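You operate a simulated robot arm through the tools that you are given. There is no shell and no other tool.

The job below is to be done with a simulated two-armed robot. You get a single attempt, and the scene is never put back.

## Task
Run the yellow reel's cable to the orange socket and switch the lamp on.
Fine: free the reel with the red lever and set it back to HOLD; plug in before you switch on. Where these are worked on the way, their far stop is far enough and under half their travel is too little: red lever.

Only the result counts: the job must be done as asked and must still hold three seconds after the hand-in. Knocking over, shifting, dropping, spilling or breaking anything else fails it.

## Robot
Two 7-joint arms with fingered hands on one trunk that stands fixed in place. Base frame: the origin is at the foot of the trunk, x ahead of it, y to its left, z up; the work surface is at about z = 800. Lengths are in mm, angles in rad, forces in N, time in s.
The left shoulder is at [99, 128, 1086], the right one opposite. Payload 5 kg a hand.
Tool frame (each hand has its own): the origin (TCP) lies between the finger pads and is the grasp point; the fingertips stand 37 mm ahead of it; z points along the fingers, y is the line along which they close. The gripper opens to 124 mm. The gripper's body begins 43 mm behind the TCP. The gripper is a hand of 3 fingers: y runs from the thumb to the fingers, the wrist lies at [-21, -116, -203] in the tool frame.
Orientation is that of the tool frame in the base frame, as a unit quaternion [x, y, z, w]. With the fingers straight down and the wrist toward the robot, the tool's x, y and z point along [0, 1, 0], [1, 0, 0] and [0, 0, -1] of the base frame.

## Interface
- The arms move only by the tool apply_moves. It takes "left_moves", "right_moves" or both (then of equal length, played together; a hand with none holds still); each is a list of rows, each a list of 6 numbers: the shift along the tool's x, y, z in units of 250 mm (1.0 is 250 mm), then the turn, a rotation vector about the tool's x, y, z in units of 180 degrees (1.0 is 180 degrees). In form: [[tx, ty, tz, rx, ry, rz], ...]. A call has 1 to 20 rows; each row is the pose to reach, as a shift and turn from the pose commanded when the call began, along the tool's axes at that moment. A call with a number of a shift or a turn outside -1 to 1 is refused whole. A row lasts 0.2 s, in which the tool goes at most 50 mm and 0.15 rad; a call with a longer step from one row to the next is refused whole. Where a pose cannot be reached the arm comes as near as it can. A force on the tool above 40 N (or 10 N above the force at the start of the call, whichever is more), or a blocked arm, ends the call early, and 0.2 s more pass. In this call time passes only in rows, and 0.2 s behind the last. The reply holds the time, the measured pose of the TCP, the force on the tool along the base axes, the opening and the grip force, in the units named above and with some noise, with the torque about the TCP (base axes, N m) and any sound that the robot's microphone picked up.
- Cameras (640 x 400 px; columns grow to the right, rows downward): "scene" is now at [270.9, 8.3, 1280.8]; the picture's right is [0.08, -1.00, 0.00], its down [-0.24, -0.02, -0.97] and it looks along [0.97, 0.08, -0.25] (base axes); focal length 214 px, centre (320, 200). "left" rides on the left gripper at [-72, -104, -154] in its tool frame; the picture's right is [-0.83, -0.26, 0.49], its down [0.51, -0.72, 0.47] and it looks along [0.23, 0.64, 0.73] (tool axes); focal length 243 px, centre (320, 200). "right" rides on the right gripper at [72, -104, -154] in its tool frame; the picture's right is [-0.83, 0.26, -0.49], its down [-0.51, -0.72, 0.47] and it looks along [-0.23, 0.64, 0.73] (tool axes); focal length 243 px, centre (320, 200). There is no depth. A picture from a camera that has moved, and an enlarged one, comes with that camera's place and axes in the base frame and with its lens.
- get_image(camera): a new picture of that camera. The clock stands still meanwhile.
- raise_lower(by): slides the trunk up (or, below 0, down) by that many mm; the arms and the scene camera ride with it, the base frame stays. It gives what a move gives, with no picture.
- curl_fingers(index, middle, thumb_bend, thumb_turn, hand): sets how far each is bent, from 0 (flat) to 1 (curled in); at 0.3 the hand is open as for a grip, at 0.7 the pads meet at the TCP. One left out holds its place. A second passes; each finger stops where it meets its share of the squeeze, and holds until it gets a number again. It is the only way to open and close the hand. It gives what a move gives, with no picture; readings hold the bend of each and the force on the fingers (four entries, about 0 where the hand has none), thumb and palm. thumb_turn goes from beside the hand (0) to across from the fingers (1), as for a grip.
- aim_head(pan, tilt): turns the head with the scene camera to pan (to the left, within 1.396 rad either way) and tilt (down, from -0.506 to 1.204), counted from straight ahead of the robot. It gives what a move gives.
- zoom(camera, box): a new picture of the part [left, top, right, bottom] of that camera's present view, enlarged. The clock stands still meanwhile.
- job_done(): hands the job in; it is judged then, once.

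Places have to be worked out from the pictures, the camera data and where the tool is seen. Open the grippers and draw the arms clear of the work before you hand the job in, unless the task says otherwise.

The tools are called after "Call:" as a command line: name --argument value ..., lists and objects as JSON in quotes. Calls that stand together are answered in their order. apply_moves: Moves the arms, as the interface text tells. Its arguments: {"type":"object","properties":{"left_moves":{"type":"array"},"right_moves":{"type":"array"}},"required":[]} The other tools are called the same way: raise_lower (by) slides the trunk up or down; curl_fingers (index, middle, thumb_bend, thumb_turn, hand) moves the fingers one by one; aim_head (pan, tilt) turns the head that bears the scene camera; get_image (camera) takes a picture; zoom (camera, box) takes an enlarged picture of a part of a camera's view; job_done () hands the job in.

At the start:

```text
time_s: 0.0
left_ee_pos: [589.9, 117.8, 1208.0]
left_orientation: [0.707, 0.707, -0.001, 0.0]
left_contact_force: [-0.3, -0.4, -0.3]
left_moment: [-0.03, -0.01, -0.01]
left_opening: 123.7
left_finger_force: 0.1
left_shape: jaw
left_bend: [0.3, 0.3, 0.3, 0.98]
left_finger forces: [0.0, 0.1, 0.0, 0.1, 0.1, 0.0]
right_ee_pos: [593.6, -430.1, 1211.1]
right_orientation: [0.707, 0.707, 0.0, -0.001]
right_contact_force: [0.1, -0.5, 0.2]
right_moment: [-0.01, 0.0, -0.01]
right_opening: 123.7
right_finger_force: 0.0
right_shape: jaw
right_bend: [0.3, 0.3, 0.3, 0.98]
right_finger forces: [0.1, 0.0, 0.1, 0.1, 0.0, 0.0]
trunk travel left (down, up): [-275.0, 288.0]
head pan, tilt: [0.082, 0.248]
```

scene: 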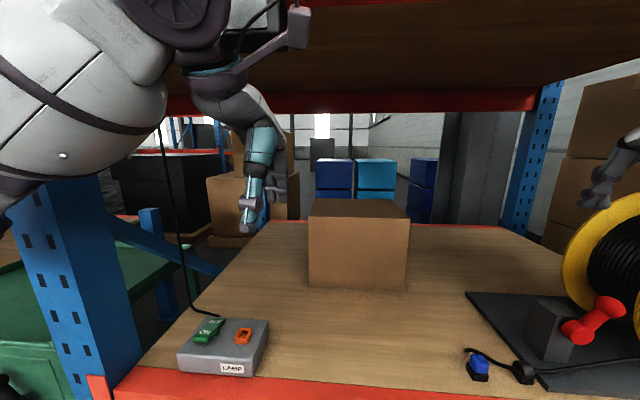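
right: 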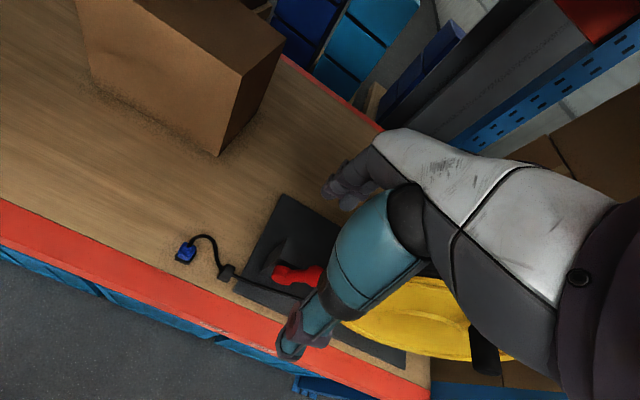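
left: 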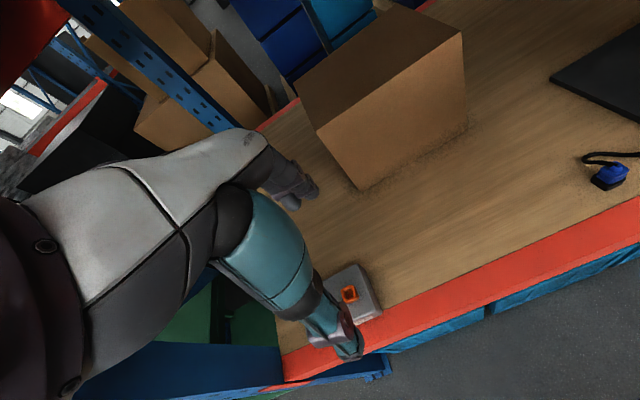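

I'll start by looking closer at the reel, the lever and the lamp box in the scene camera.

Call:
zoom --camera "scene" --box '[440, 180, 640, 400]'

Call:
zoom --camera "scene" --box '[140, 280, 300, 400]'

Call:
zoom --camera "right" --box '[160, 180, 420, 380]'

```text
1.82 times, centred on (540, 290) of scene
camera zoom: at [270.9, 8.3, 1280.8], right [0.08, -1.0, 0.0], down [-0.24, -0.02, -0.97], along [0.97, 0.08, -0.25], focal length 390 px, centre (-80, 36)
```

zoom: 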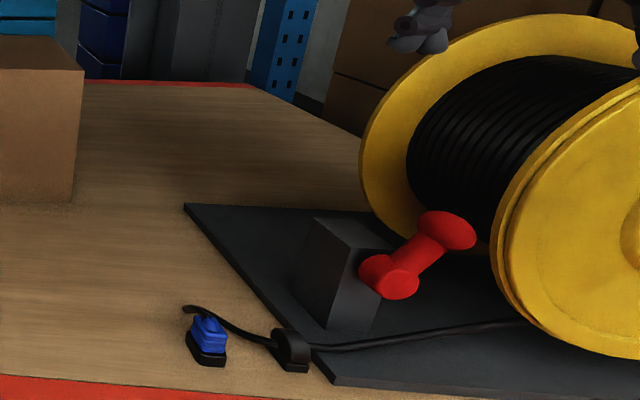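

```text
3.33 times, centred on (220, 340) of scene
camera zoom: at [270.9, 8.3, 1280.8], right [0.08, -1.0, 0.0], down [-0.24, -0.02, -0.97], along [0.97, 0.08, -0.25], focal length 715 px, centre (653, -267)
```

zoom: 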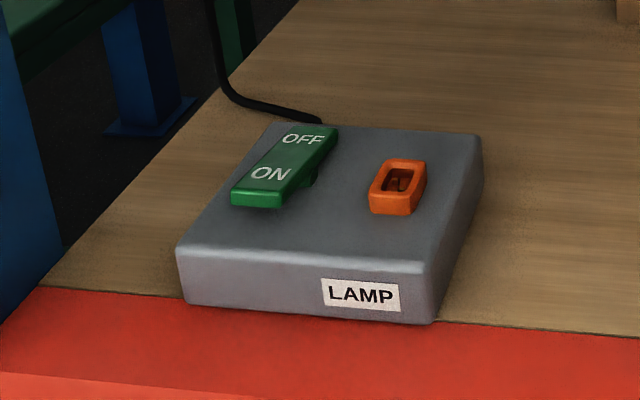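

```text
2.00 times, centred on (290, 280) of right
camera zoom: at [489.8, -355.9, 1361.8], right [0.26, -0.83, 0.49], down [-0.72, -0.51, -0.47], along [0.64, -0.23, -0.73], focal length 485 px, centre (380, 40)
```

zoom: 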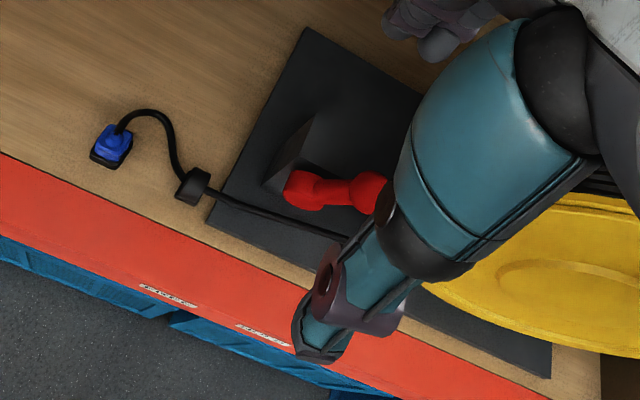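

The head view cuts off the reel and the front edge, so I'll pan right and tilt down to see the lever, its labels and the plug.

Call:
aim_head --pan -0.6 --tilt 0.7

Call:
get_image --camera "scene"

```text
time_s: 1.1
left_ee_pos: [589.2, 117.2, 1208.7]
left_orientation: [0.707, 0.707, 0.0, 0.0]
left_contact_force: [0.9, -0.1, 0.8]
left_moment: [-0.02, 0.04, 0.0]
left_opening: 123.6
left_finger_force: 0.0
left_shape: jaw
left_bend: [0.3, 0.3, 0.3, 0.98]
left_finger forces: [0.0, 0.1, 0.0, 0.0, 0.0, 0.0]
right_ee_pos: [592.7, -428.2, 1208.3]
right_orientation: [0.707, 0.707, 0.0, -0.001]
right_contact_force: [-0.3, 0.2, 0.5]
right_moment: [0.04, -0.03, -0.04]
right_opening: 123.5
right_finger_force: 0.1
right_shape: jaw
right_bend: [0.3, 0.3, 0.3, 0.98]
right_finger forces: [0.0, 0.0, 0.0, 0.0, 0.1, 0.0]
trunk travel left (down, up): [-275.0, 288.0]
head pan, tilt: [-0.6, 0.7]
```

```text
taken
camera scene: at [247.9, -47.3, 1239.8], right [-0.56, -0.83, 0.0], down [-0.53, 0.36, -0.77], along [0.63, -0.43, -0.64], focal length 214 px, centre (320, 200)
```

scene: 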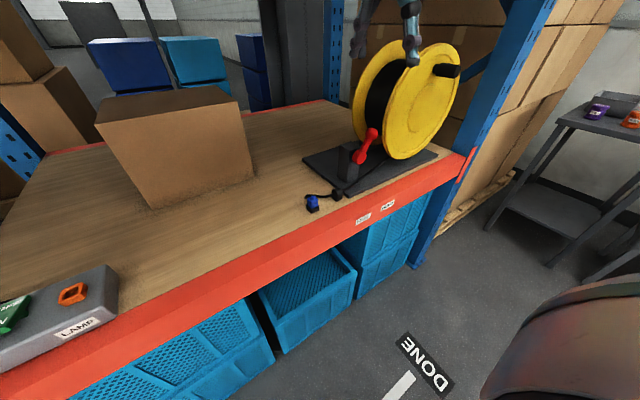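

Call:
zoom --camera "scene" --box '[290, 130, 450, 230]'

Call:
zoom --camera "scene" --box '[340, 190, 420, 240]'

Call:
zoom --camera "scene" --box '[0, 250, 160, 350]'

Call:
zoom --camera "scene" --box '[290, 140, 370, 220]'

```text
4.00 times, centred on (370, 180) of scene
camera zoom: at [247.9, -47.3, 1239.8], right [-0.56, -0.83, 0.0], down [-0.53, 0.36, -0.77], along [0.63, -0.43, -0.64], focal length 858 px, centre (120, 280)
```

zoom: 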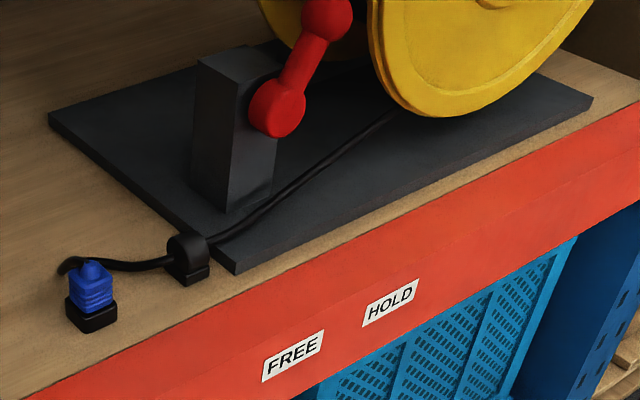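

```text
8.00 times, centred on (380, 215) of scene
camera zoom: at [247.9, -47.3, 1239.8], right [-0.56, -0.83, 0.0], down [-0.53, 0.36, -0.77], along [0.63, -0.43, -0.64], focal length 1716 px, centre (-160, 80)
```

zoom: 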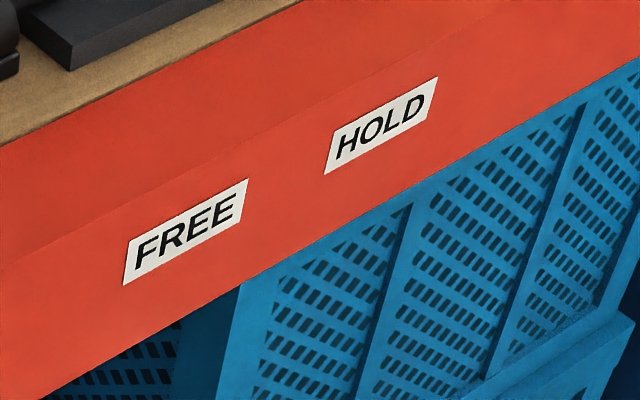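

```text
4.00 times, centred on (80, 300) of scene
camera zoom: at [247.9, -47.3, 1239.8], right [-0.56, -0.83, 0.0], down [-0.53, 0.36, -0.77], along [0.63, -0.43, -0.64], focal length 858 px, centre (1280, -200)
```

zoom: 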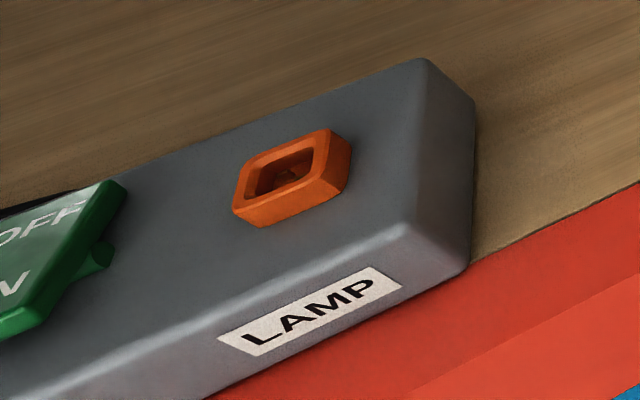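

```text
5.00 times, centred on (330, 180) of scene
camera zoom: at [247.9, -47.3, 1239.8], right [-0.56, -0.83, 0.0], down [-0.53, 0.36, -0.77], along [0.63, -0.43, -0.64], focal length 1072 px, centre (270, 300)
```

zoom: 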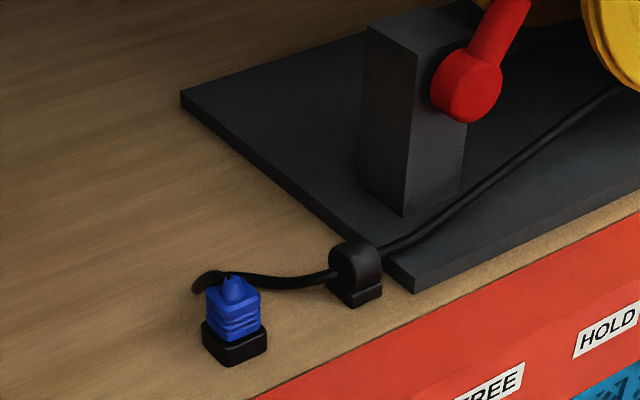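

The lever hub is at about (646, -458, 932) and its knob at about (648, -496, 992). The plug is near (658, -304) and the socket near (658, 217, 860). Next I aim the head at the lever and reel, and bring the right hand over the plug for a close look.

Call:
aim_head --pan -0.75 --tilt 0.5

Call:
zoom --camera "scene" --box '[200, 60, 480, 260]'

Call:
apply_moves --right_moves '[[0.09, -0.04, 0.12, 0, 0, 0], [0.18, -0.08, 0.24, 0, 0, 0], [0.27, -0.12, 0.36, 0, 0, 0], [0.36, -0.16, 0.48, 0, 0, 0], [0.45, -0.19, 0.6, 0, 0, 0], [0.53, -0.21, 0.72, 0, 0, 0], [0.56, -0.22, 0.84, 0, 0, 0]]'

Call:
get_image --camera "right"

Call:
get_image --camera "scene"

```text
time_s: 1.8
left_ee_pos: [589.1, 118.3, 1208.1]
left_orientation: [0.707, 0.707, -0.001, 0.001]
left_contact_force: [0.4, 0.1, 0.6]
left_moment: [0.0, -0.01, 0.01]
left_opening: 123.5
left_finger_force: 0.0
left_shape: jaw
left_bend: [0.3, 0.3, 0.3, 0.98]
left_finger forces: [0.1, 0.0, 0.0, 0.1, 0.1, 0.1]
right_ee_pos: [592.6, -428.5, 1209.7]
right_orientation: [0.707, 0.707, 0.001, 0.0]
right_contact_force: [-0.6, -0.4, 0.9]
right_moment: [0.01, 0.0, 0.0]
right_opening: 123.4
right_finger_force: 0.1
right_shape: jaw
right_bend: [0.3, 0.3, 0.3, 0.98]
right_finger forces: [0.0, 0.0, 0.1, 0.0, 0.0, 0.0]
trunk travel left (down, up): [-275.0, 288.0]
head pan, tilt: [-0.75, 0.499]
```

```text
2.00 times, centred on (340, 160) of scene
camera zoom: at [244.4, -61.4, 1257.4], right [-0.68, -0.73, 0.0], down [-0.35, 0.33, -0.88], along [0.64, -0.6, -0.48], focal length 429 px, centre (280, 280)
```

zoom: 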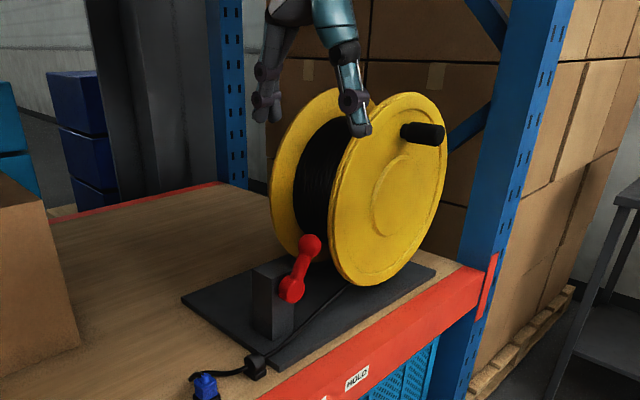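

```text
time_s: 3.4
left_ee_pos: [591.3, 117.0, 1208.6]
left_orientation: [0.707, 0.707, 0.0, 0.0]
left_contact_force: [0.0, -0.1, -0.3]
left_moment: [-0.04, 0.01, 0.02]
left_opening: 123.6
left_finger_force: 0.0
left_shape: jaw
left_bend: [0.3, 0.3, 0.3, 0.98]
left_finger forces: [0.1, 0.0, 0.1, 0.0, 0.0, 0.1]
right_ee_pos: [538.6, -290.3, 998.3]
right_orientation: [0.707, 0.707, -0.001, 0.0]
right_contact_force: [0.7, -0.3, -0.6]
right_moment: [0.03, -0.02, -0.01]
right_opening: 123.6
right_finger_force: 0.1
right_shape: jaw
right_bend: [0.3, 0.3, 0.3, 0.98]
right_finger forces: [0.2, 0.0, 0.0, 0.1, 0.0, 0.0]
trunk travel left (down, up): [-275.0, 288.0]
head pan, tilt: [-0.75, 0.499]
```

```text
taken
camera right: at [435.9, -217.2, 1151.0], right [0.26, -0.83, 0.49], down [-0.72, -0.51, -0.47], along [0.64, -0.23, -0.73], focal length 243 px, centre (320, 200)
```

right: 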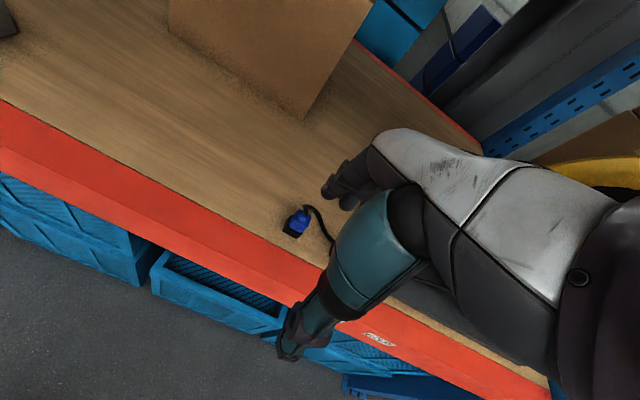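

```text
taken
camera scene: at [245.0, -61.9, 1257.2], right [-0.68, -0.73, 0.0], down [-0.35, 0.33, -0.88], along [0.64, -0.6, -0.48], focal length 214 px, centre (320, 200)
```

scene: 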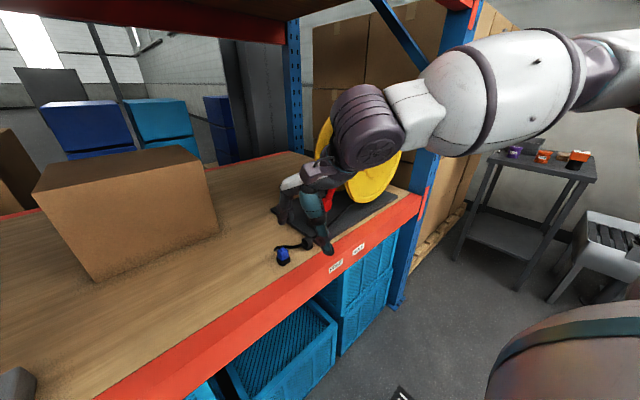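

The hand is over the front edge and the plug is visible. I zoom in on the plug and on the hand itself.

Call:
zoom --camera "right" --box '[260, 170, 360, 270]'

Call:
zoom --camera "scene" --box '[240, 140, 400, 280]'

```text
4.00 times, centred on (310, 220) of right
camera zoom: at [435.9, -217.2, 1151.0], right [0.26, -0.83, 0.49], down [-0.72, -0.51, -0.47], along [0.64, -0.23, -0.73], focal length 970 px, centre (360, 120)
```

zoom: 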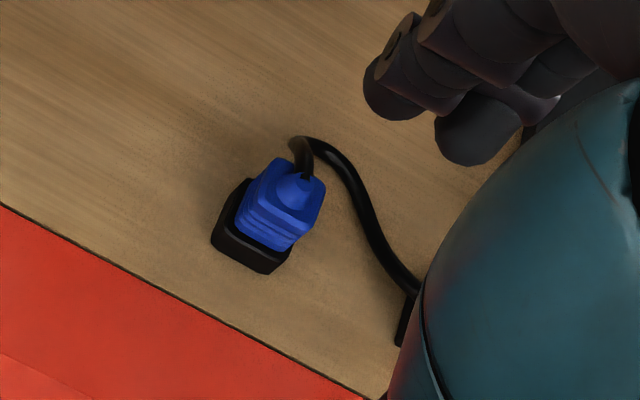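

```text
2.86 times, centred on (320, 210) of scene
camera zoom: at [245.0, -61.9, 1257.2], right [-0.68, -0.73, 0.0], down [-0.35, 0.33, -0.88], along [0.64, -0.6, -0.48], focal length 613 px, centre (320, 171)
```

zoom: 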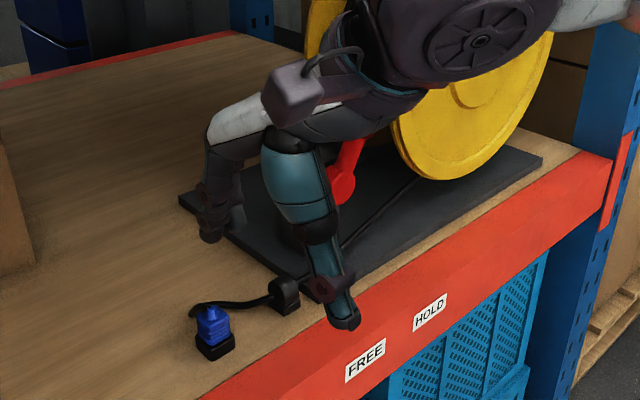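

The plug appears to stand upright in a small black foot, with its cable leaving from the top. I look at the socket and switch through the left camera.

Call:
zoom --camera "left" --box '[300, 250, 400, 350]'

Call:
aim_head --pan 0.4 --tilt 0.75

Call:
zoom --camera "scene" --box '[240, 140, 400, 240]'

Call:
get_image --camera "scene"

```text
4.00 times, centred on (350, 300) of left
camera zoom: at [485.6, 45.4, 1362.1], right [-0.26, -0.83, -0.49], down [-0.72, 0.51, -0.47], along [0.64, 0.23, -0.73], focal length 970 px, centre (200, -200)
```

zoom: 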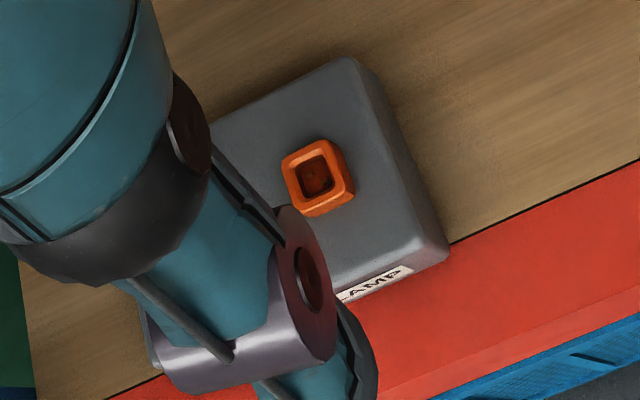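

```text
time_s: 4.8
left_ee_pos: [588.6, 117.2, 1208.7]
left_orientation: [0.707, 0.707, 0.0, 0.0]
left_contact_force: [0.3, -0.8, -0.1]
left_moment: [0.0, -0.03, 0.02]
left_opening: 123.7
left_finger_force: 0.2
left_shape: jaw
left_bend: [0.3, 0.3, 0.3, 0.98]
left_finger forces: [0.0, 0.1, 0.0, 0.1, 0.0, 0.0]
right_ee_pos: [538.5, -290.9, 1000.3]
right_orientation: [0.707, 0.707, 0.0, 0.0]
right_contact_force: [-0.3, 0.5, 0.1]
right_moment: [-0.03, 0.03, 0.03]
right_opening: 123.6
right_finger_force: 0.1
right_shape: jaw
right_bend: [0.3, 0.3, 0.3, 0.98]
right_finger forces: [0.0, 0.0, 0.1, 0.0, 0.1, 0.1]
trunk travel left (down, up): [-275.0, 288.0]
head pan, tilt: [0.4, 0.75]
```

```text
4.00 times, centred on (320, 190) of scene
camera zoom: at [254.2, 32.8, 1235.5], right [0.39, -0.92, 0.0], down [-0.63, -0.26, -0.73], along [0.67, 0.28, -0.68], focal length 858 px, centre (320, 240)
```

zoom: 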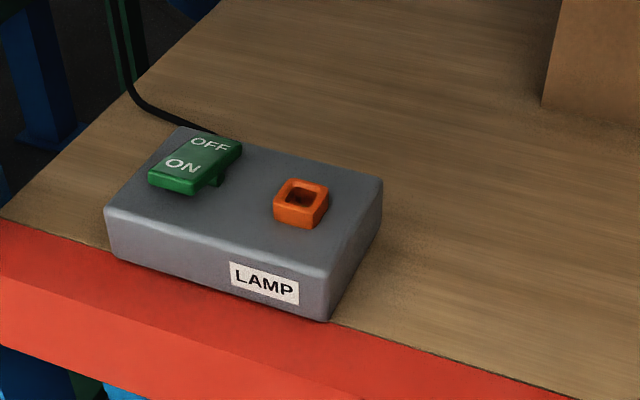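

```text
taken
camera scene: at [254.2, 32.8, 1235.5], right [0.39, -0.92, 0.0], down [-0.63, -0.26, -0.73], along [0.67, 0.28, -0.68], focal length 214 px, centre (320, 200)
```

scene: 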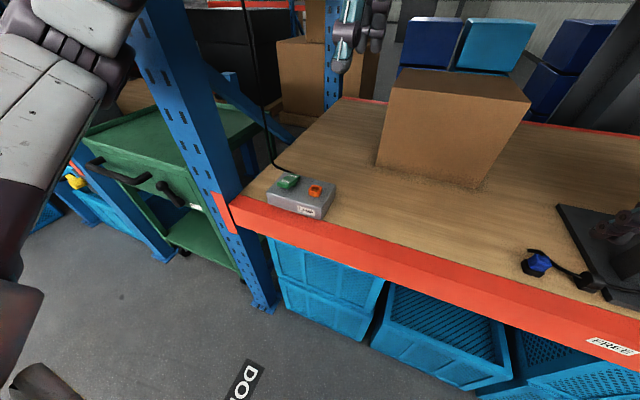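

The socket is a roughly square opening facing up near (659, 217, 858), so the upright plug suits it. For the lever I'll turn the right hand so its thumb and fingers straddle the knob from the front. It will pitch forward 45°, closing along base y, and stay clear in front of the rack.

Call:
apply_moves --right_moves '[[-0.054, 0, -0.0114, -0.014, 0.014, 0.0337], [-0.108, 0, -0.0229, -0.0279, 0.0279, 0.0674], [-0.162, 0, -0.0343, -0.0419, 0.0419, 0.1011], [-0.216, 0, -0.0457, -0.0558, 0.0558, 0.1348], [-0.27, 0, -0.0571, -0.0698, 0.0698, 0.1685], [-0.324, 0, -0.0686, -0.0837, 0.0837, 0.2022], [-0.378, 0, -0.08, -0.0977, 0.0977, 0.2359], [-0.432, 0, -0.0914, -0.1117, 0.1117, 0.2696], [-0.486, 0, -0.1029, -0.1256, 0.1256, 0.3033], [-0.54, 0, -0.1143, -0.1396, 0.1396, 0.337], [-0.594, 0, -0.1257, -0.1535, 0.1535, 0.3707], [-0.648, 0, -0.1371, -0.1675, 0.1675, 0.4044], [-0.702, 0, -0.1486, -0.1814, 0.1814, 0.4381], [-0.756, 0, -0.16, -0.1954, 0.1954, 0.4718]]'

Call:
aim_head --pan -0.75 --tilt 0.5

Call:
get_image --camera "scene"

Call:
get_image --camera "right"

```text
time_s: 7.8
left_ee_pos: [589.7, 118.4, 1208.8]
left_orientation: [0.707, 0.707, 0.0, -0.001]
left_contact_force: [-0.3, -0.8, -0.1]
left_moment: [0.0, -0.01, 0.0]
left_opening: 123.5
left_finger_force: 0.2
left_shape: jaw
left_bend: [0.3, 0.3, 0.3, 0.98]
left_finger forces: [0.0, 0.0, 0.0, 0.0, 0.1, 0.0]
right_ee_pos: [560.8, -489.1, 1047.5]
right_orientation: [0.924, -0.001, 0.382, -0.001]
right_contact_force: [-0.4, -0.3, 0.1]
right_moment: [0.02, -0.01, 0.03]
right_opening: 123.7
right_finger_force: 0.0
right_shape: jaw
right_bend: [0.3, 0.3, 0.3, 0.98]
right_finger forces: [0.1, 0.0, 0.0, 0.0, 0.0, 0.0]
right hand out of reach, approached as far as the arm can: row 1, 2, 3, 4, 5, 6, 7, 8, 9, 10, 11, 12, 13, 14
trunk travel left (down, up): [-275.0, 288.0]
head pan, tilt: [0.4, 0.75]
```

```text
time_s: 9.1
left_ee_pos: [588.4, 117.2, 1208.8]
left_orientation: [0.707, 0.707, 0.0, -0.001]
left_contact_force: [0.0, 0.6, 0.4]
left_moment: [0.02, -0.03, 0.0]
left_opening: 123.6
left_finger_force: 0.1
left_shape: jaw
left_bend: [0.3, 0.3, 0.3, 0.98]
left_finger forces: [0.0, 0.0, 0.0, 0.0, 0.1, 0.1]
right_ee_pos: [561.0, -489.5, 1047.0]
right_orientation: [0.924, 0.0, 0.382, 0.0]
right_contact_force: [0.4, -0.1, 0.6]
right_moment: [-0.03, -0.04, 0.03]
right_opening: 123.9
right_finger_force: 0.1
right_shape: jaw
right_bend: [0.3, 0.3, 0.3, 0.98]
right_finger forces: [0.0, 0.0, 0.1, 0.0, 0.0, 0.0]
trunk travel left (down, up): [-275.0, 288.0]
head pan, tilt: [-0.75, 0.499]
```

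```text
taken
camera scene: at [244.4, -61.4, 1257.4], right [-0.68, -0.73, 0.0], down [-0.35, 0.33, -0.88], along [0.64, -0.6, -0.48], focal length 214 px, centre (320, 200)
```

scene: 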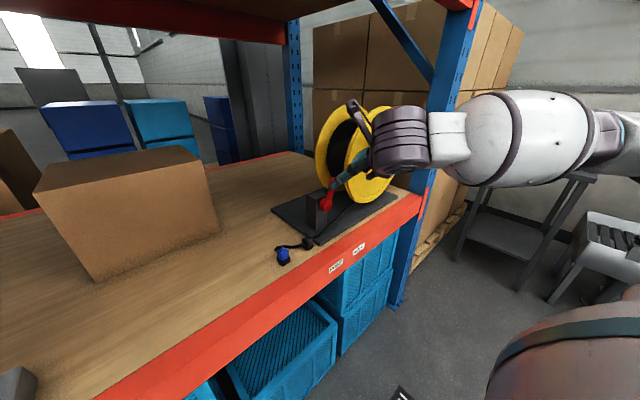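

```text
taken
camera right: at [505.1, -384.9, 1206.3], right [-0.94, -0.26, -0.24], down [-0.03, 0.72, -0.69], along [0.35, -0.64, -0.68], focal length 243 px, centre (320, 200)
```

right: 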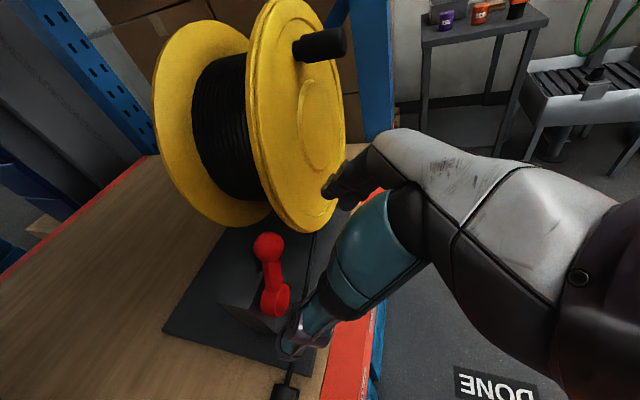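

The arm reached the wanted orientation at (561, -489, 1047). I zoom in on the knob from this camera to refine its place relative to the thumb and fingers.

Call:
zoom --camera "right" --box '[200, 130, 400, 370]'

Call:
zoom --camera "scene" --box '[270, 80, 430, 260]'

```text
1.67 times, centred on (300, 250) of right
camera zoom: at [505.1, -384.9, 1206.3], right [-0.94, -0.26, -0.24], down [-0.03, 0.72, -0.69], along [0.35, -0.64, -0.68], focal length 404 px, centre (353, 117)
```

zoom: 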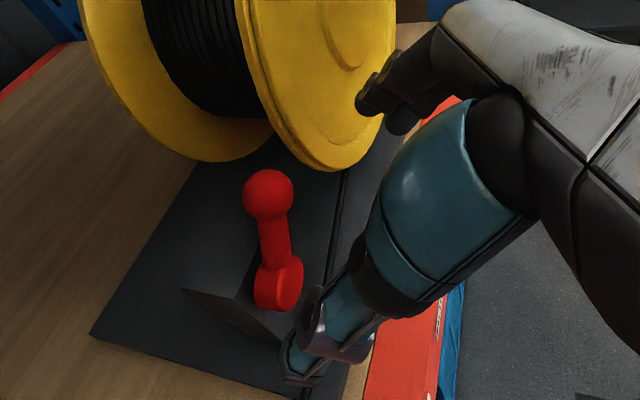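

```text
2.22 times, centred on (350, 170) of scene
camera zoom: at [244.4, -61.4, 1257.4], right [-0.68, -0.73, 0.0], down [-0.35, 0.33, -0.88], along [0.64, -0.6, -0.48], focal length 477 px, centre (253, 267)
```

zoom: 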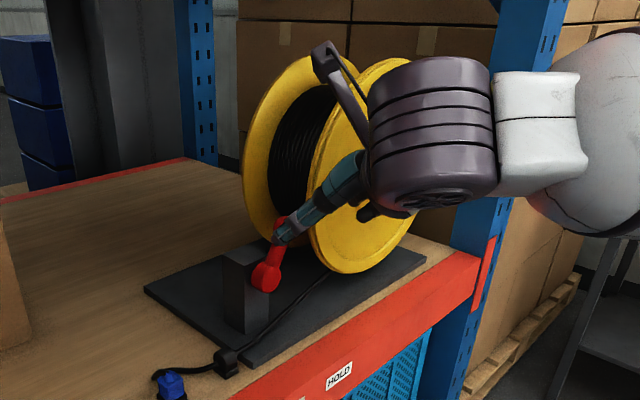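

With the right camera's wider baseline, the knob ball works out at about (667, -519, 979), radius ~18, and the hub at about (667, -479, 915). I narrow the hand to about 60 mm so it cages the ball with little slack, and check how the fingers look.

Call:
curl_fingers --hand "right" --index 0.5 --middle 0.5 --thumb_bend 0.5

Call:
get_image --camera "right"

Call:
zoom --camera "scene" --box '[300, 90, 420, 220]'

```text
time_s: 10.1
left_ee_pos: [589.2, 118.8, 1208.8]
left_orientation: [0.707, 0.707, 0.0, 0.0]
left_contact_force: [-0.7, 0.7, 0.3]
left_moment: [0.01, 0.02, 0.04]
left_opening: 123.8
left_finger_force: 0.0
left_shape: jaw
left_bend: [0.3, 0.3, 0.3, 0.98]
left_finger forces: [0.1, 0.0, 0.1, 0.0, 0.0, 0.0]
right_ee_pos: [561.2, -489.7, 1047.0]
right_orientation: [0.924, 0.0, 0.382, -0.001]
right_contact_force: [0.6, 0.9, -0.2]
right_moment: [0.01, -0.01, 0.0]
right_opening: 68.3
right_finger_force: 0.1
right_shape: fingers
right_bend: [0.5, 0.5, 0.5, 0.98]
right_finger forces: [0.1, 0.0, 0.0, 0.0, 0.0, 0.0]
trunk travel left (down, up): [-275.0, 288.0]
head pan, tilt: [-0.75, 0.499]
```

```text
taken
camera right: at [505.1, -385.0, 1206.3], right [-0.94, -0.26, -0.24], down [-0.03, 0.72, -0.69], along [0.35, -0.64, -0.68], focal length 243 px, centre (320, 200)
```

right: 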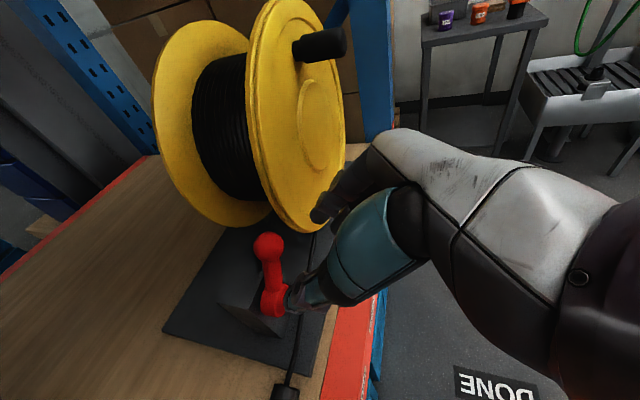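

```text
3.08 times, centred on (360, 155) of scene
camera zoom: at [244.4, -61.5, 1257.4], right [-0.68, -0.73, 0.0], down [-0.35, 0.33, -0.88], along [0.64, -0.6, -0.48], focal length 660 px, centre (197, 338)
```

zoom: 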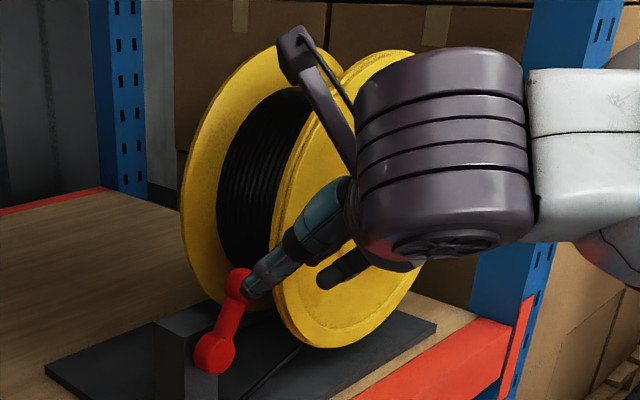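

The fingers now open 68 mm. I move to a spot about 60 mm short of the ball on the approach line, and check how the commanded and measured poses relate.

Call:
apply_moves --right_moves '[[0.054, 0.058, 0.05, 0, 0, 0], [0.108, 0.117, 0.102, 0, 0, 0]]'

Call:
get_image --camera "right"

```text
time_s: 10.7
left_ee_pos: [589.8, 118.0, 1207.8]
left_orientation: [0.707, 0.707, 0.0, 0.0]
left_contact_force: [-0.2, 0.3, 0.1]
left_moment: [0.04, 0.01, 0.04]
left_opening: 123.6
left_finger_force: 0.2
left_shape: jaw
left_bend: [0.3, 0.3, 0.3, 0.98]
left_finger forces: [0.0, 0.0, 0.0, 0.1, 0.0, 0.0]
right_ee_pos: [599.0, -519.0, 1048.0]
right_orientation: [0.924, 0.0, 0.382, 0.0]
right_contact_force: [-0.1, -0.5, 0.7]
right_moment: [0.02, -0.02, 0.04]
right_opening: 68.1
right_finger_force: 0.1
right_shape: fingers
right_bend: [0.5, 0.5, 0.5, 0.98]
right_finger forces: [0.0, 0.1, 0.0, 0.1, 0.0, 0.0]
trunk travel left (down, up): [-275.0, 288.0]
head pan, tilt: [-0.75, 0.499]
```

```text
taken
camera right: at [542.4, -414.5, 1206.4], right [-0.94, -0.26, -0.24], down [-0.03, 0.72, -0.69], along [0.35, -0.64, -0.68], focal length 243 px, centre (320, 200)
```

right: 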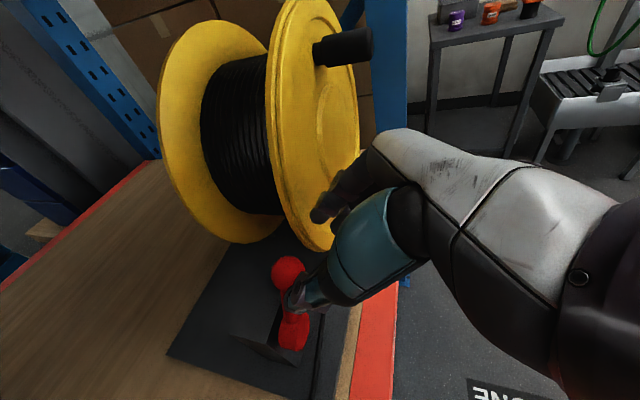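

The measured pose now matches the command. The ball sits close to the front flange edge, so I'll push the lever by its stick, lower down. I pitch the hand flatter (20°) and descend to a standoff in front of the stick at about (603, -491, 958).

Call:
apply_moves --right_moves '[[-0.061, -0.028, 0.0665, 0, 0.0347, 0], [-0.122, -0.056, 0.133, 0, 0.0694, 0], [-0.182, -0.084, 0.2, 0, 0.1042, 0], [-0.243, -0.112, 0.266, 0, 0.1389, 0]]'

Call:
get_image --camera "right"

Call:
zoom --camera "scene" --box '[290, 110, 410, 230]'

```text
time_s: 11.9
left_ee_pos: [589.0, 118.7, 1208.3]
left_orientation: [0.707, 0.707, -0.001, 0.0]
left_contact_force: [-0.7, 0.3, -1.2]
left_moment: [-0.01, 0.02, -0.02]
left_opening: 123.6
left_finger_force: 0.0
left_shape: jaw
left_bend: [0.3, 0.3, 0.3, 0.98]
left_finger forces: [0.0, 0.0, 0.1, 0.1, 0.1, 0.0]
right_ee_pos: [581.4, -506.0, 919.6]
right_orientation: [0.868, -0.007, 0.497, 0.007]
right_contact_force: [0.3, 0.5, 0.5]
right_moment: [0.05, -0.01, -0.03]
right_opening: 67.9
right_finger_force: 0.2
right_shape: fingers
right_bend: [0.5, 0.5, 0.5, 0.97]
right_finger forces: [0.0, 0.1, 0.0, 0.1, 0.0, 0.0]
right hand out of reach, approached as far as the arm can: row 4
trunk travel left (down, up): [-275.0, 288.0]
head pan, tilt: [-0.75, 0.499]
stopped in row 4 (right hand): the arm was blocked; the commanded pose is now the measured one
```

```text
taken
camera right: at [488.5, -398.2, 1058.9], right [-0.85, -0.25, -0.46], down [0.16, 0.71, -0.68], along [0.5, -0.65, -0.57], focal length 243 px, centre (320, 200)
```

right: 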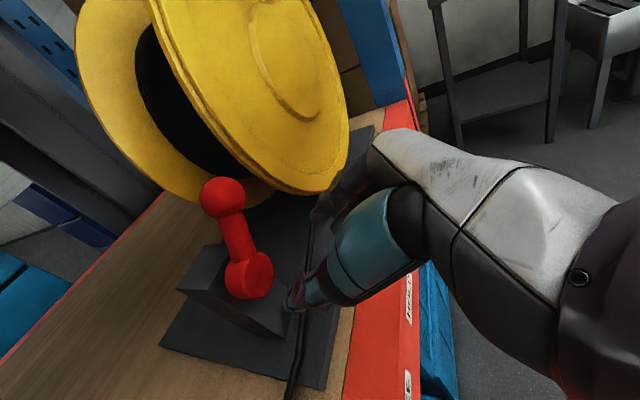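

```text
3.33 times, centred on (350, 170) of scene
camera zoom: at [244.0, -60.3, 1257.6], right [-0.68, -0.73, 0.0], down [-0.35, 0.33, -0.88], along [0.64, -0.6, -0.48], focal length 715 px, centre (220, 300)
```

zoom: 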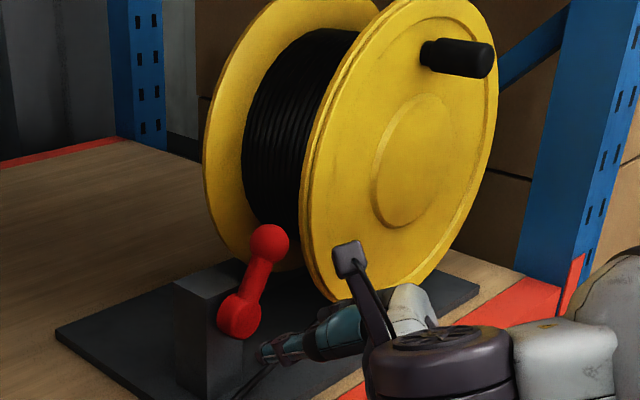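

The arm was too folded and stopped short, with no contact, at (581, -506, 920). I'll raise the trunk to give it room. First I lower the left hand so it stays clear of the upper shelf.

Call:
apply_moves --left_moves '[[0.03, -0.02, 0.15, 0, 0, 0], [0.06, -0.04, 0.3, 0, 0, 0], [0.09, -0.06, 0.45, 0, 0, 0], [0.12, -0.08, 0.6, 0, 0, 0]]'

Call:
raise_lower --by 140

Call:
get_image --camera "right"

Call:
get_image --camera "scene"

```text
time_s: 12.9
left_ee_pos: [568.8, 148.2, 1058.0]
left_orientation: [0.707, 0.707, -0.001, 0.0]
left_contact_force: [0.0, 0.2, -0.5]
left_moment: [0.0, -0.01, 0.01]
left_opening: 123.9
left_finger_force: 0.0
left_shape: jaw
left_bend: [0.3, 0.3, 0.3, 0.98]
left_finger forces: [0.1, 0.0, 0.1, 0.0, 0.0, 0.0]
right_ee_pos: [581.2, -506.1, 920.2]
right_orientation: [0.868, -0.006, 0.497, 0.007]
right_contact_force: [0.3, 0.0, 0.2]
right_moment: [-0.01, 0.05, -0.02]
right_opening: 68.4
right_finger_force: 0.1
right_shape: fingers
right_bend: [0.5, 0.5, 0.5, 0.97]
right_finger forces: [0.0, 0.1, 0.1, 0.1, 0.0, 0.0]
trunk travel left (down, up): [-275.0, 288.0]
head pan, tilt: [-0.75, 0.499]
```

```text
time_s: 14.6
left_ee_pos: [569.1, 147.3, 1197.0]
left_orientation: [0.707, 0.708, -0.001, -0.001]
left_contact_force: [0.5, 0.3, 0.0]
left_moment: [0.02, 0.02, 0.03]
left_opening: 123.6
left_finger_force: 0.1
left_shape: jaw
left_bend: [0.3, 0.3, 0.3, 0.98]
left_finger forces: [0.1, 0.0, 0.0, 0.0, 0.0, 0.1]
right_ee_pos: [581.3, -506.4, 1059.2]
right_orientation: [0.867, -0.008, 0.498, 0.007]
right_contact_force: [-0.2, -0.2, 0.8]
right_moment: [0.0, 0.0, -0.01]
right_opening: 68.3
right_finger_force: 0.1
right_shape: fingers
right_bend: [0.5, 0.5, 0.5, 0.97]
right_finger forces: [0.1, 0.0, 0.1, 0.0, 0.1, 0.1]
trunk travel left (down, up): [-415.0, 148.0]
head pan, tilt: [-0.75, 0.499]
```

```text
taken
camera right: at [489.2, -399.2, 1198.3], right [-0.85, -0.25, -0.47], down [0.16, 0.72, -0.68], along [0.5, -0.65, -0.57], focal length 243 px, centre (320, 200)
```

right: 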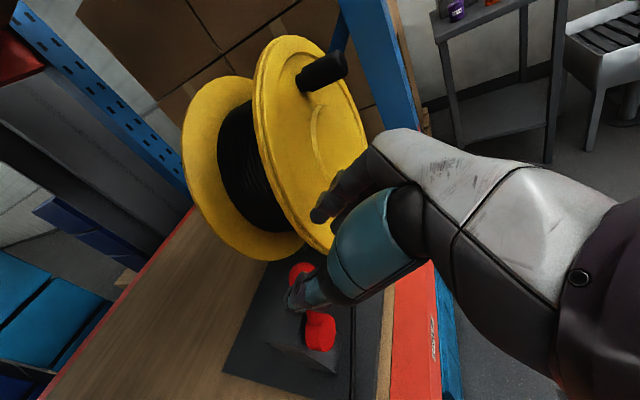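

```text
taken
camera scene: at [209.0, -61.5, 1400.6], right [-0.68, -0.73, 0.0], down [-0.35, 0.33, -0.88], along [0.64, -0.6, -0.48], focal length 214 px, centre (320, 200)
```

scene: 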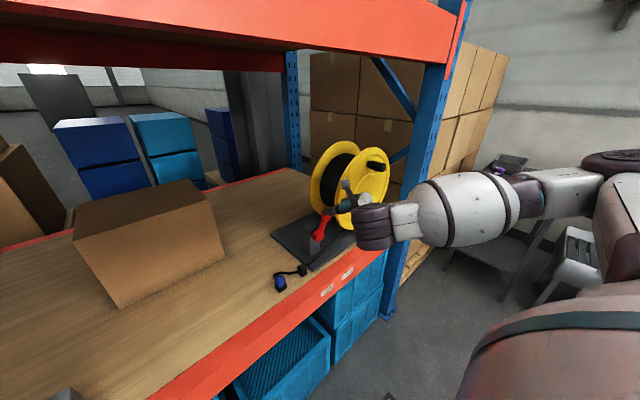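

Two right-camera views 140 mm apart confirm the ball at (670, -520, 979) and the hub face at (664, -478, 919), and there is now room for the arm. I go to a standoff in front of the stick at (605, -496, 949), pitched to about 20°.

Call:
apply_moves --right_moves '[[-0.083, -0.011, 0.076, 0, 0.0145, 0], [-0.166, -0.023, 0.152, 0, 0.029, 0], [-0.25, -0.034, 0.229, 0, 0.0435, 0], [-0.333, -0.0456, 0.305, 0, 0.058, 0]]'

Call:
get_image --camera "right"

Call:
zoom --camera "scene" --box '[260, 140, 420, 300]'

```text
time_s: 15.8
left_ee_pos: [569.5, 146.6, 1198.3]
left_orientation: [0.708, 0.706, 0.0, -0.001]
left_contact_force: [0.0, -0.4, 0.1]
left_moment: [-0.03, 0.02, 0.03]
left_opening: 123.5
left_finger_force: 0.1
left_shape: jaw
left_bend: [0.3, 0.3, 0.3, 0.98]
left_finger forces: [0.1, 0.1, 0.1, 0.0, 0.0, 0.0]
right_ee_pos: [392.5, -548.4, 796.8]
right_orientation: [0.941, -0.003, 0.338, 0.007]
right_contact_force: [0.1, -0.4, 0.3]
right_moment: [-0.01, 0.0, 0.0]
right_opening: 67.9
right_finger_force: 0.1
right_shape: fingers
right_bend: [0.5, 0.5, 0.5, 0.97]
right_finger forces: [0.1, 0.0, 0.0, 0.1, 0.0, 0.1]
right hand out of reach, approached as far as the arm can: row 1, 2, 3, 4
trunk travel left (down, up): [-415.0, 148.0]
head pan, tilt: [-0.75, 0.499]
stopped in row 4 (right hand): the arm was blocked; the commanded pose is now the measured one
```

```text
taken
camera right: at [352.3, -440.8, 958.1], right [-0.96, -0.25, -0.15], down [-0.08, 0.71, -0.69], along [0.28, -0.65, -0.7], focal length 243 px, centre (320, 200)
```

right: 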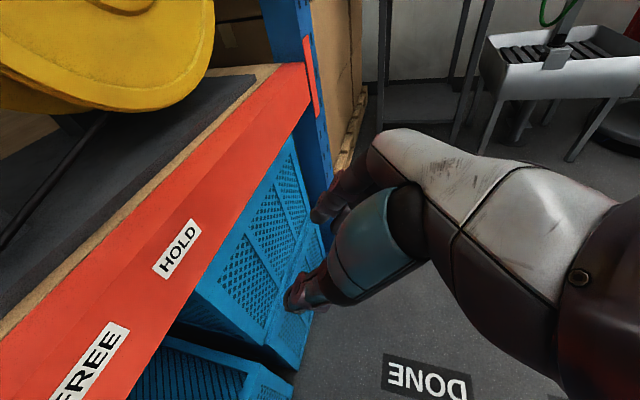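

```text
2.50 times, centred on (340, 220) of scene
camera zoom: at [208.9, -61.4, 1400.8], right [-0.68, -0.73, 0.0], down [-0.35, 0.33, -0.88], along [0.64, -0.6, -0.48], focal length 536 px, centre (270, 150)
```

zoom: 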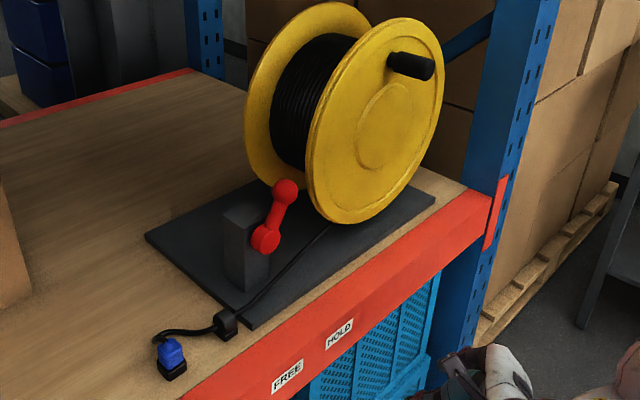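

The inverse kinematics wandered: the hand dropped in front of the rack at (392, -548, 797) without touching anything. That flat pose isn't available to this arm. I back out gently upward and toward the middle in small steps, watching reachability.

Call:
apply_moves --right_moves '[[0.11, -0.068, -0.043, 0, 0, 0], [0.22, -0.136, -0.085, 0, 0, 0], [0.33, -0.204, -0.128, 0, 0, 0], [0.44, -0.272, -0.17, 0, 0, 0]]'

Call:
get_image --camera "scene"

```text
time_s: 16.8
left_ee_pos: [571.0, 149.2, 1197.9]
left_orientation: [0.707, 0.707, -0.001, -0.001]
left_contact_force: [0.2, 0.9, 0.4]
left_moment: [0.01, 0.02, 0.01]
left_opening: 123.6
left_finger_force: 0.1
left_shape: jaw
left_bend: [0.3, 0.3, 0.3, 0.98]
left_finger forces: [0.0, 0.0, 0.0, 0.1, 0.0, 0.2]
right_ee_pos: [469.9, -492.5, 882.4]
right_orientation: [0.941, -0.003, 0.338, 0.007]
right_contact_force: [0.3, -0.2, -0.1]
right_moment: [0.02, 0.0, 0.01]
right_opening: 68.0
right_finger_force: 0.1
right_shape: fingers
right_bend: [0.5, 0.5, 0.5, 0.97]
right_finger forces: [0.0, 0.0, 0.0, 0.1, 0.0, 0.1]
right hand out of reach, approached as far as the arm can: row 3, 4
trunk travel left (down, up): [-415.0, 148.0]
head pan, tilt: [-0.75, 0.499]
```

```text
taken
camera scene: at [210.2, -60.9, 1400.5], right [-0.68, -0.73, 0.0], down [-0.35, 0.33, -0.88], along [0.64, -0.6, -0.48], focal length 214 px, centre (320, 200)
```

scene: 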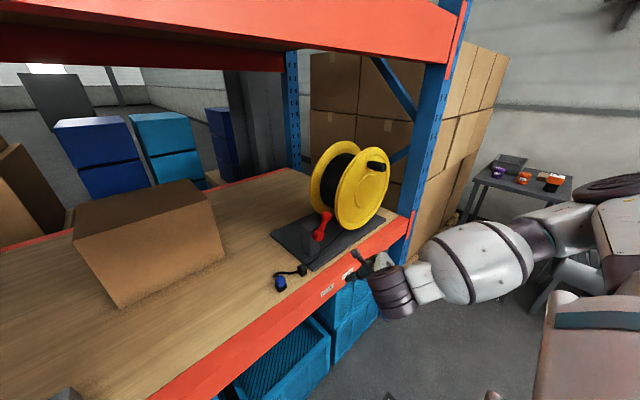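

I'm at (470, -492, 882) with pitch 50°. I rise back to about (605, -500, 1110) at 45° pitch, which was comfortable before. Then I'll lower the trunk to its original height.

Call:
apply_moves --right_moves '[[0.143, 0.005, -0.062, 0, 0.004, 0], [0.286, 0.01, -0.124, 0, 0.008, 0], [0.429, 0.016, -0.186, 0, 0.012, 0], [0.572, 0.02, -0.24, 0, 0.018, 0], [0.715, 0.026, -0.3, 0, 0.024, 0], [0.86, 0.03, -0.33, 0, 0.03, 0], [0.996, 0.032, -0.36, 0, 0.0306, 0]]'

```text
time_s: 18.4
left_ee_pos: [570.3, 148.5, 1198.2]
left_orientation: [0.707, 0.708, -0.001, -0.001]
left_contact_force: [0.1, 1.2, 0.4]
left_moment: [0.0, 0.01, 0.0]
left_opening: 123.7
left_finger_force: 0.0
left_shape: jaw
left_bend: [0.3, 0.3, 0.3, 0.98]
left_finger forces: [0.0, 0.1, 0.0, 0.1, 0.0, 0.1]
right_ee_pos: [605.6, -497.3, 1110.4]
right_orientation: [0.924, -0.003, 0.383, 0.007]
right_contact_force: [0.3, 0.5, 0.3]
right_moment: [0.0, 0.02, 0.0]
right_opening: 68.1
right_finger_force: 0.1
right_shape: fingers
right_bend: [0.5, 0.5, 0.5, 0.98]
right_finger forces: [0.0, 0.0, 0.0, 0.0, 0.0, 0.1]
right hand out of reach, approached as far as the arm can: row 1, 2, 3
trunk travel left (down, up): [-415.0, 148.0]
head pan, tilt: [-0.75, 0.499]
```

Back in a good pose at (606, -497, 1110). I lower the trunk 140 mm, which should put the hand just in front of the lever at z≈970.

Call:
raise_lower --by -140

Call:
get_image --camera "right"

Call:
zoom --camera "scene" --box '[280, 100, 440, 240]'

```text
time_s: 20.1
left_ee_pos: [569.5, 148.5, 1059.5]
left_orientation: [0.707, 0.707, 0.001, -0.001]
left_contact_force: [-0.6, 0.6, 0.6]
left_moment: [0.0, -0.02, 0.01]
left_opening: 123.8
left_finger_force: 0.0
left_shape: jaw
left_bend: [0.3, 0.3, 0.3, 0.98]
left_finger forces: [0.1, 0.0, 0.1, 0.1, 0.1, 0.0]
right_ee_pos: [603.0, -498.1, 971.9]
right_orientation: [0.923, -0.002, 0.385, 0.007]
right_contact_force: [-0.2, -0.7, -0.2]
right_moment: [-0.01, -0.02, 0.02]
right_opening: 67.7
right_finger_force: 0.1
right_shape: fingers
right_bend: [0.5, 0.5, 0.5, 0.98]
right_finger forces: [0.0, 0.0, 0.1, 0.1, 0.0, 0.0]
trunk travel left (down, up): [-275.0, 288.0]
head pan, tilt: [-0.75, 0.499]
```

```text
taken
camera right: at [548.2, -391.1, 1128.9], right [-0.94, -0.26, -0.24], down [-0.02, 0.71, -0.7], along [0.35, -0.65, -0.67], focal length 243 px, centre (320, 200)
```

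right: 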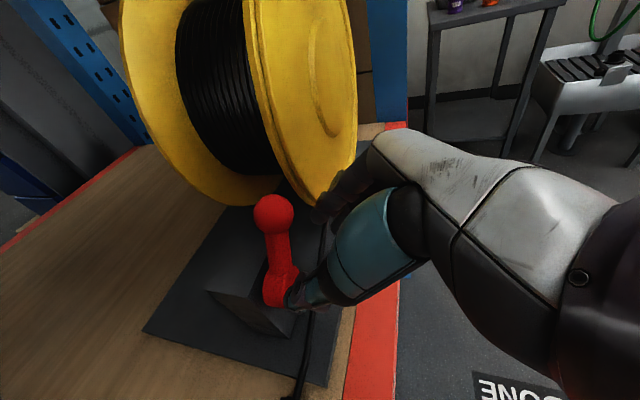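

```text
2.86 times, centred on (360, 170) of scene
camera zoom: at [243.9, -61.4, 1257.6], right [-0.68, -0.73, 0.0], down [-0.35, 0.33, -0.88], along [0.64, -0.6, -0.48], focal length 613 px, centre (206, 286)
```

zoom: 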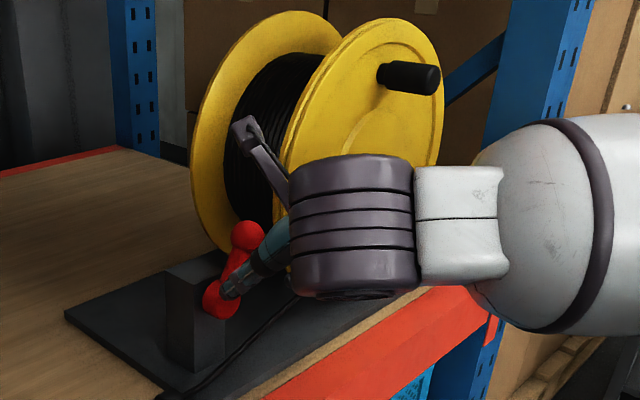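

The ball reads (667, -516, 979) from here. I shift 8 mm right and move forward about 39 mm so the two fingers pass on the right side of the stick and ball, with force limits as a guard.

Call:
apply_moves --right_moves '[[0, 0.034, 0, 0, 0, 0], [0.028, 0.034, 0.027, 0, 0, 0], [0.056, 0.034, 0.054, 0, 0, 0], [0.084, 0.034, 0.081, 0, 0, 0], [0.112, 0.034, 0.108, 0, 0, 0]]'

Call:
get_image --camera "right"

Call:
zoom --camera "scene" --box '[280, 100, 440, 240]'

```text
time_s: 21.3
left_ee_pos: [569.5, 147.6, 1057.4]
left_orientation: [0.707, 0.707, -0.001, -0.001]
left_contact_force: [0.0, -0.4, -0.3]
left_moment: [-0.02, 0.02, 0.04]
left_opening: 123.6
left_finger_force: 0.1
left_shape: jaw
left_bend: [0.3, 0.3, 0.3, 0.98]
left_finger forces: [0.0, 0.1, 0.0, 0.1, 0.0, 0.0]
right_ee_pos: [644.1, -507.2, 970.0]
right_orientation: [0.923, -0.001, 0.384, 0.007]
right_contact_force: [0.8, 0.1, -0.2]
right_moment: [0.0, 0.0, 0.0]
right_opening: 67.9
right_finger_force: 0.1
right_shape: fingers
right_bend: [0.5, 0.5, 0.5, 0.98]
right_finger forces: [0.1, 0.1, 0.1, 0.1, 0.1, 0.0]
trunk travel left (down, up): [-275.0, 288.0]
head pan, tilt: [-0.75, 0.499]
```

```text
taken
camera right: at [588.3, -400.4, 1129.3], right [-0.94, -0.26, -0.24], down [-0.02, 0.71, -0.7], along [0.35, -0.65, -0.67], focal length 243 px, centre (320, 200)
```

right: 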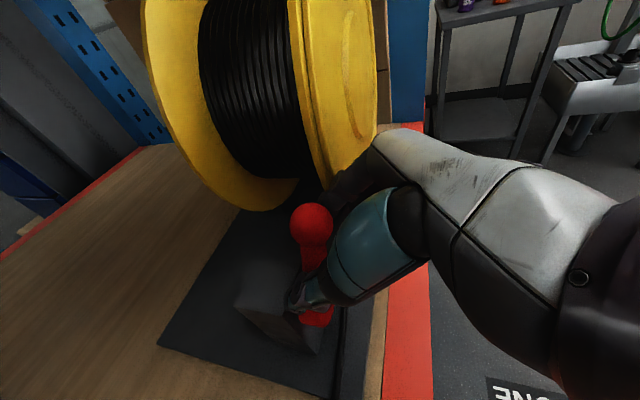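

```text
2.86 times, centred on (360, 170) of scene
camera zoom: at [245.0, -61.9, 1257.2], right [-0.68, -0.73, 0.0], down [-0.35, 0.33, -0.88], along [0.64, -0.6, -0.48], focal length 613 px, centre (206, 286)
```

zoom: 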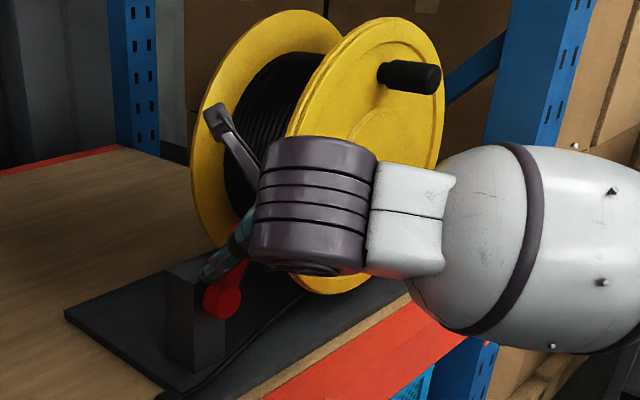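

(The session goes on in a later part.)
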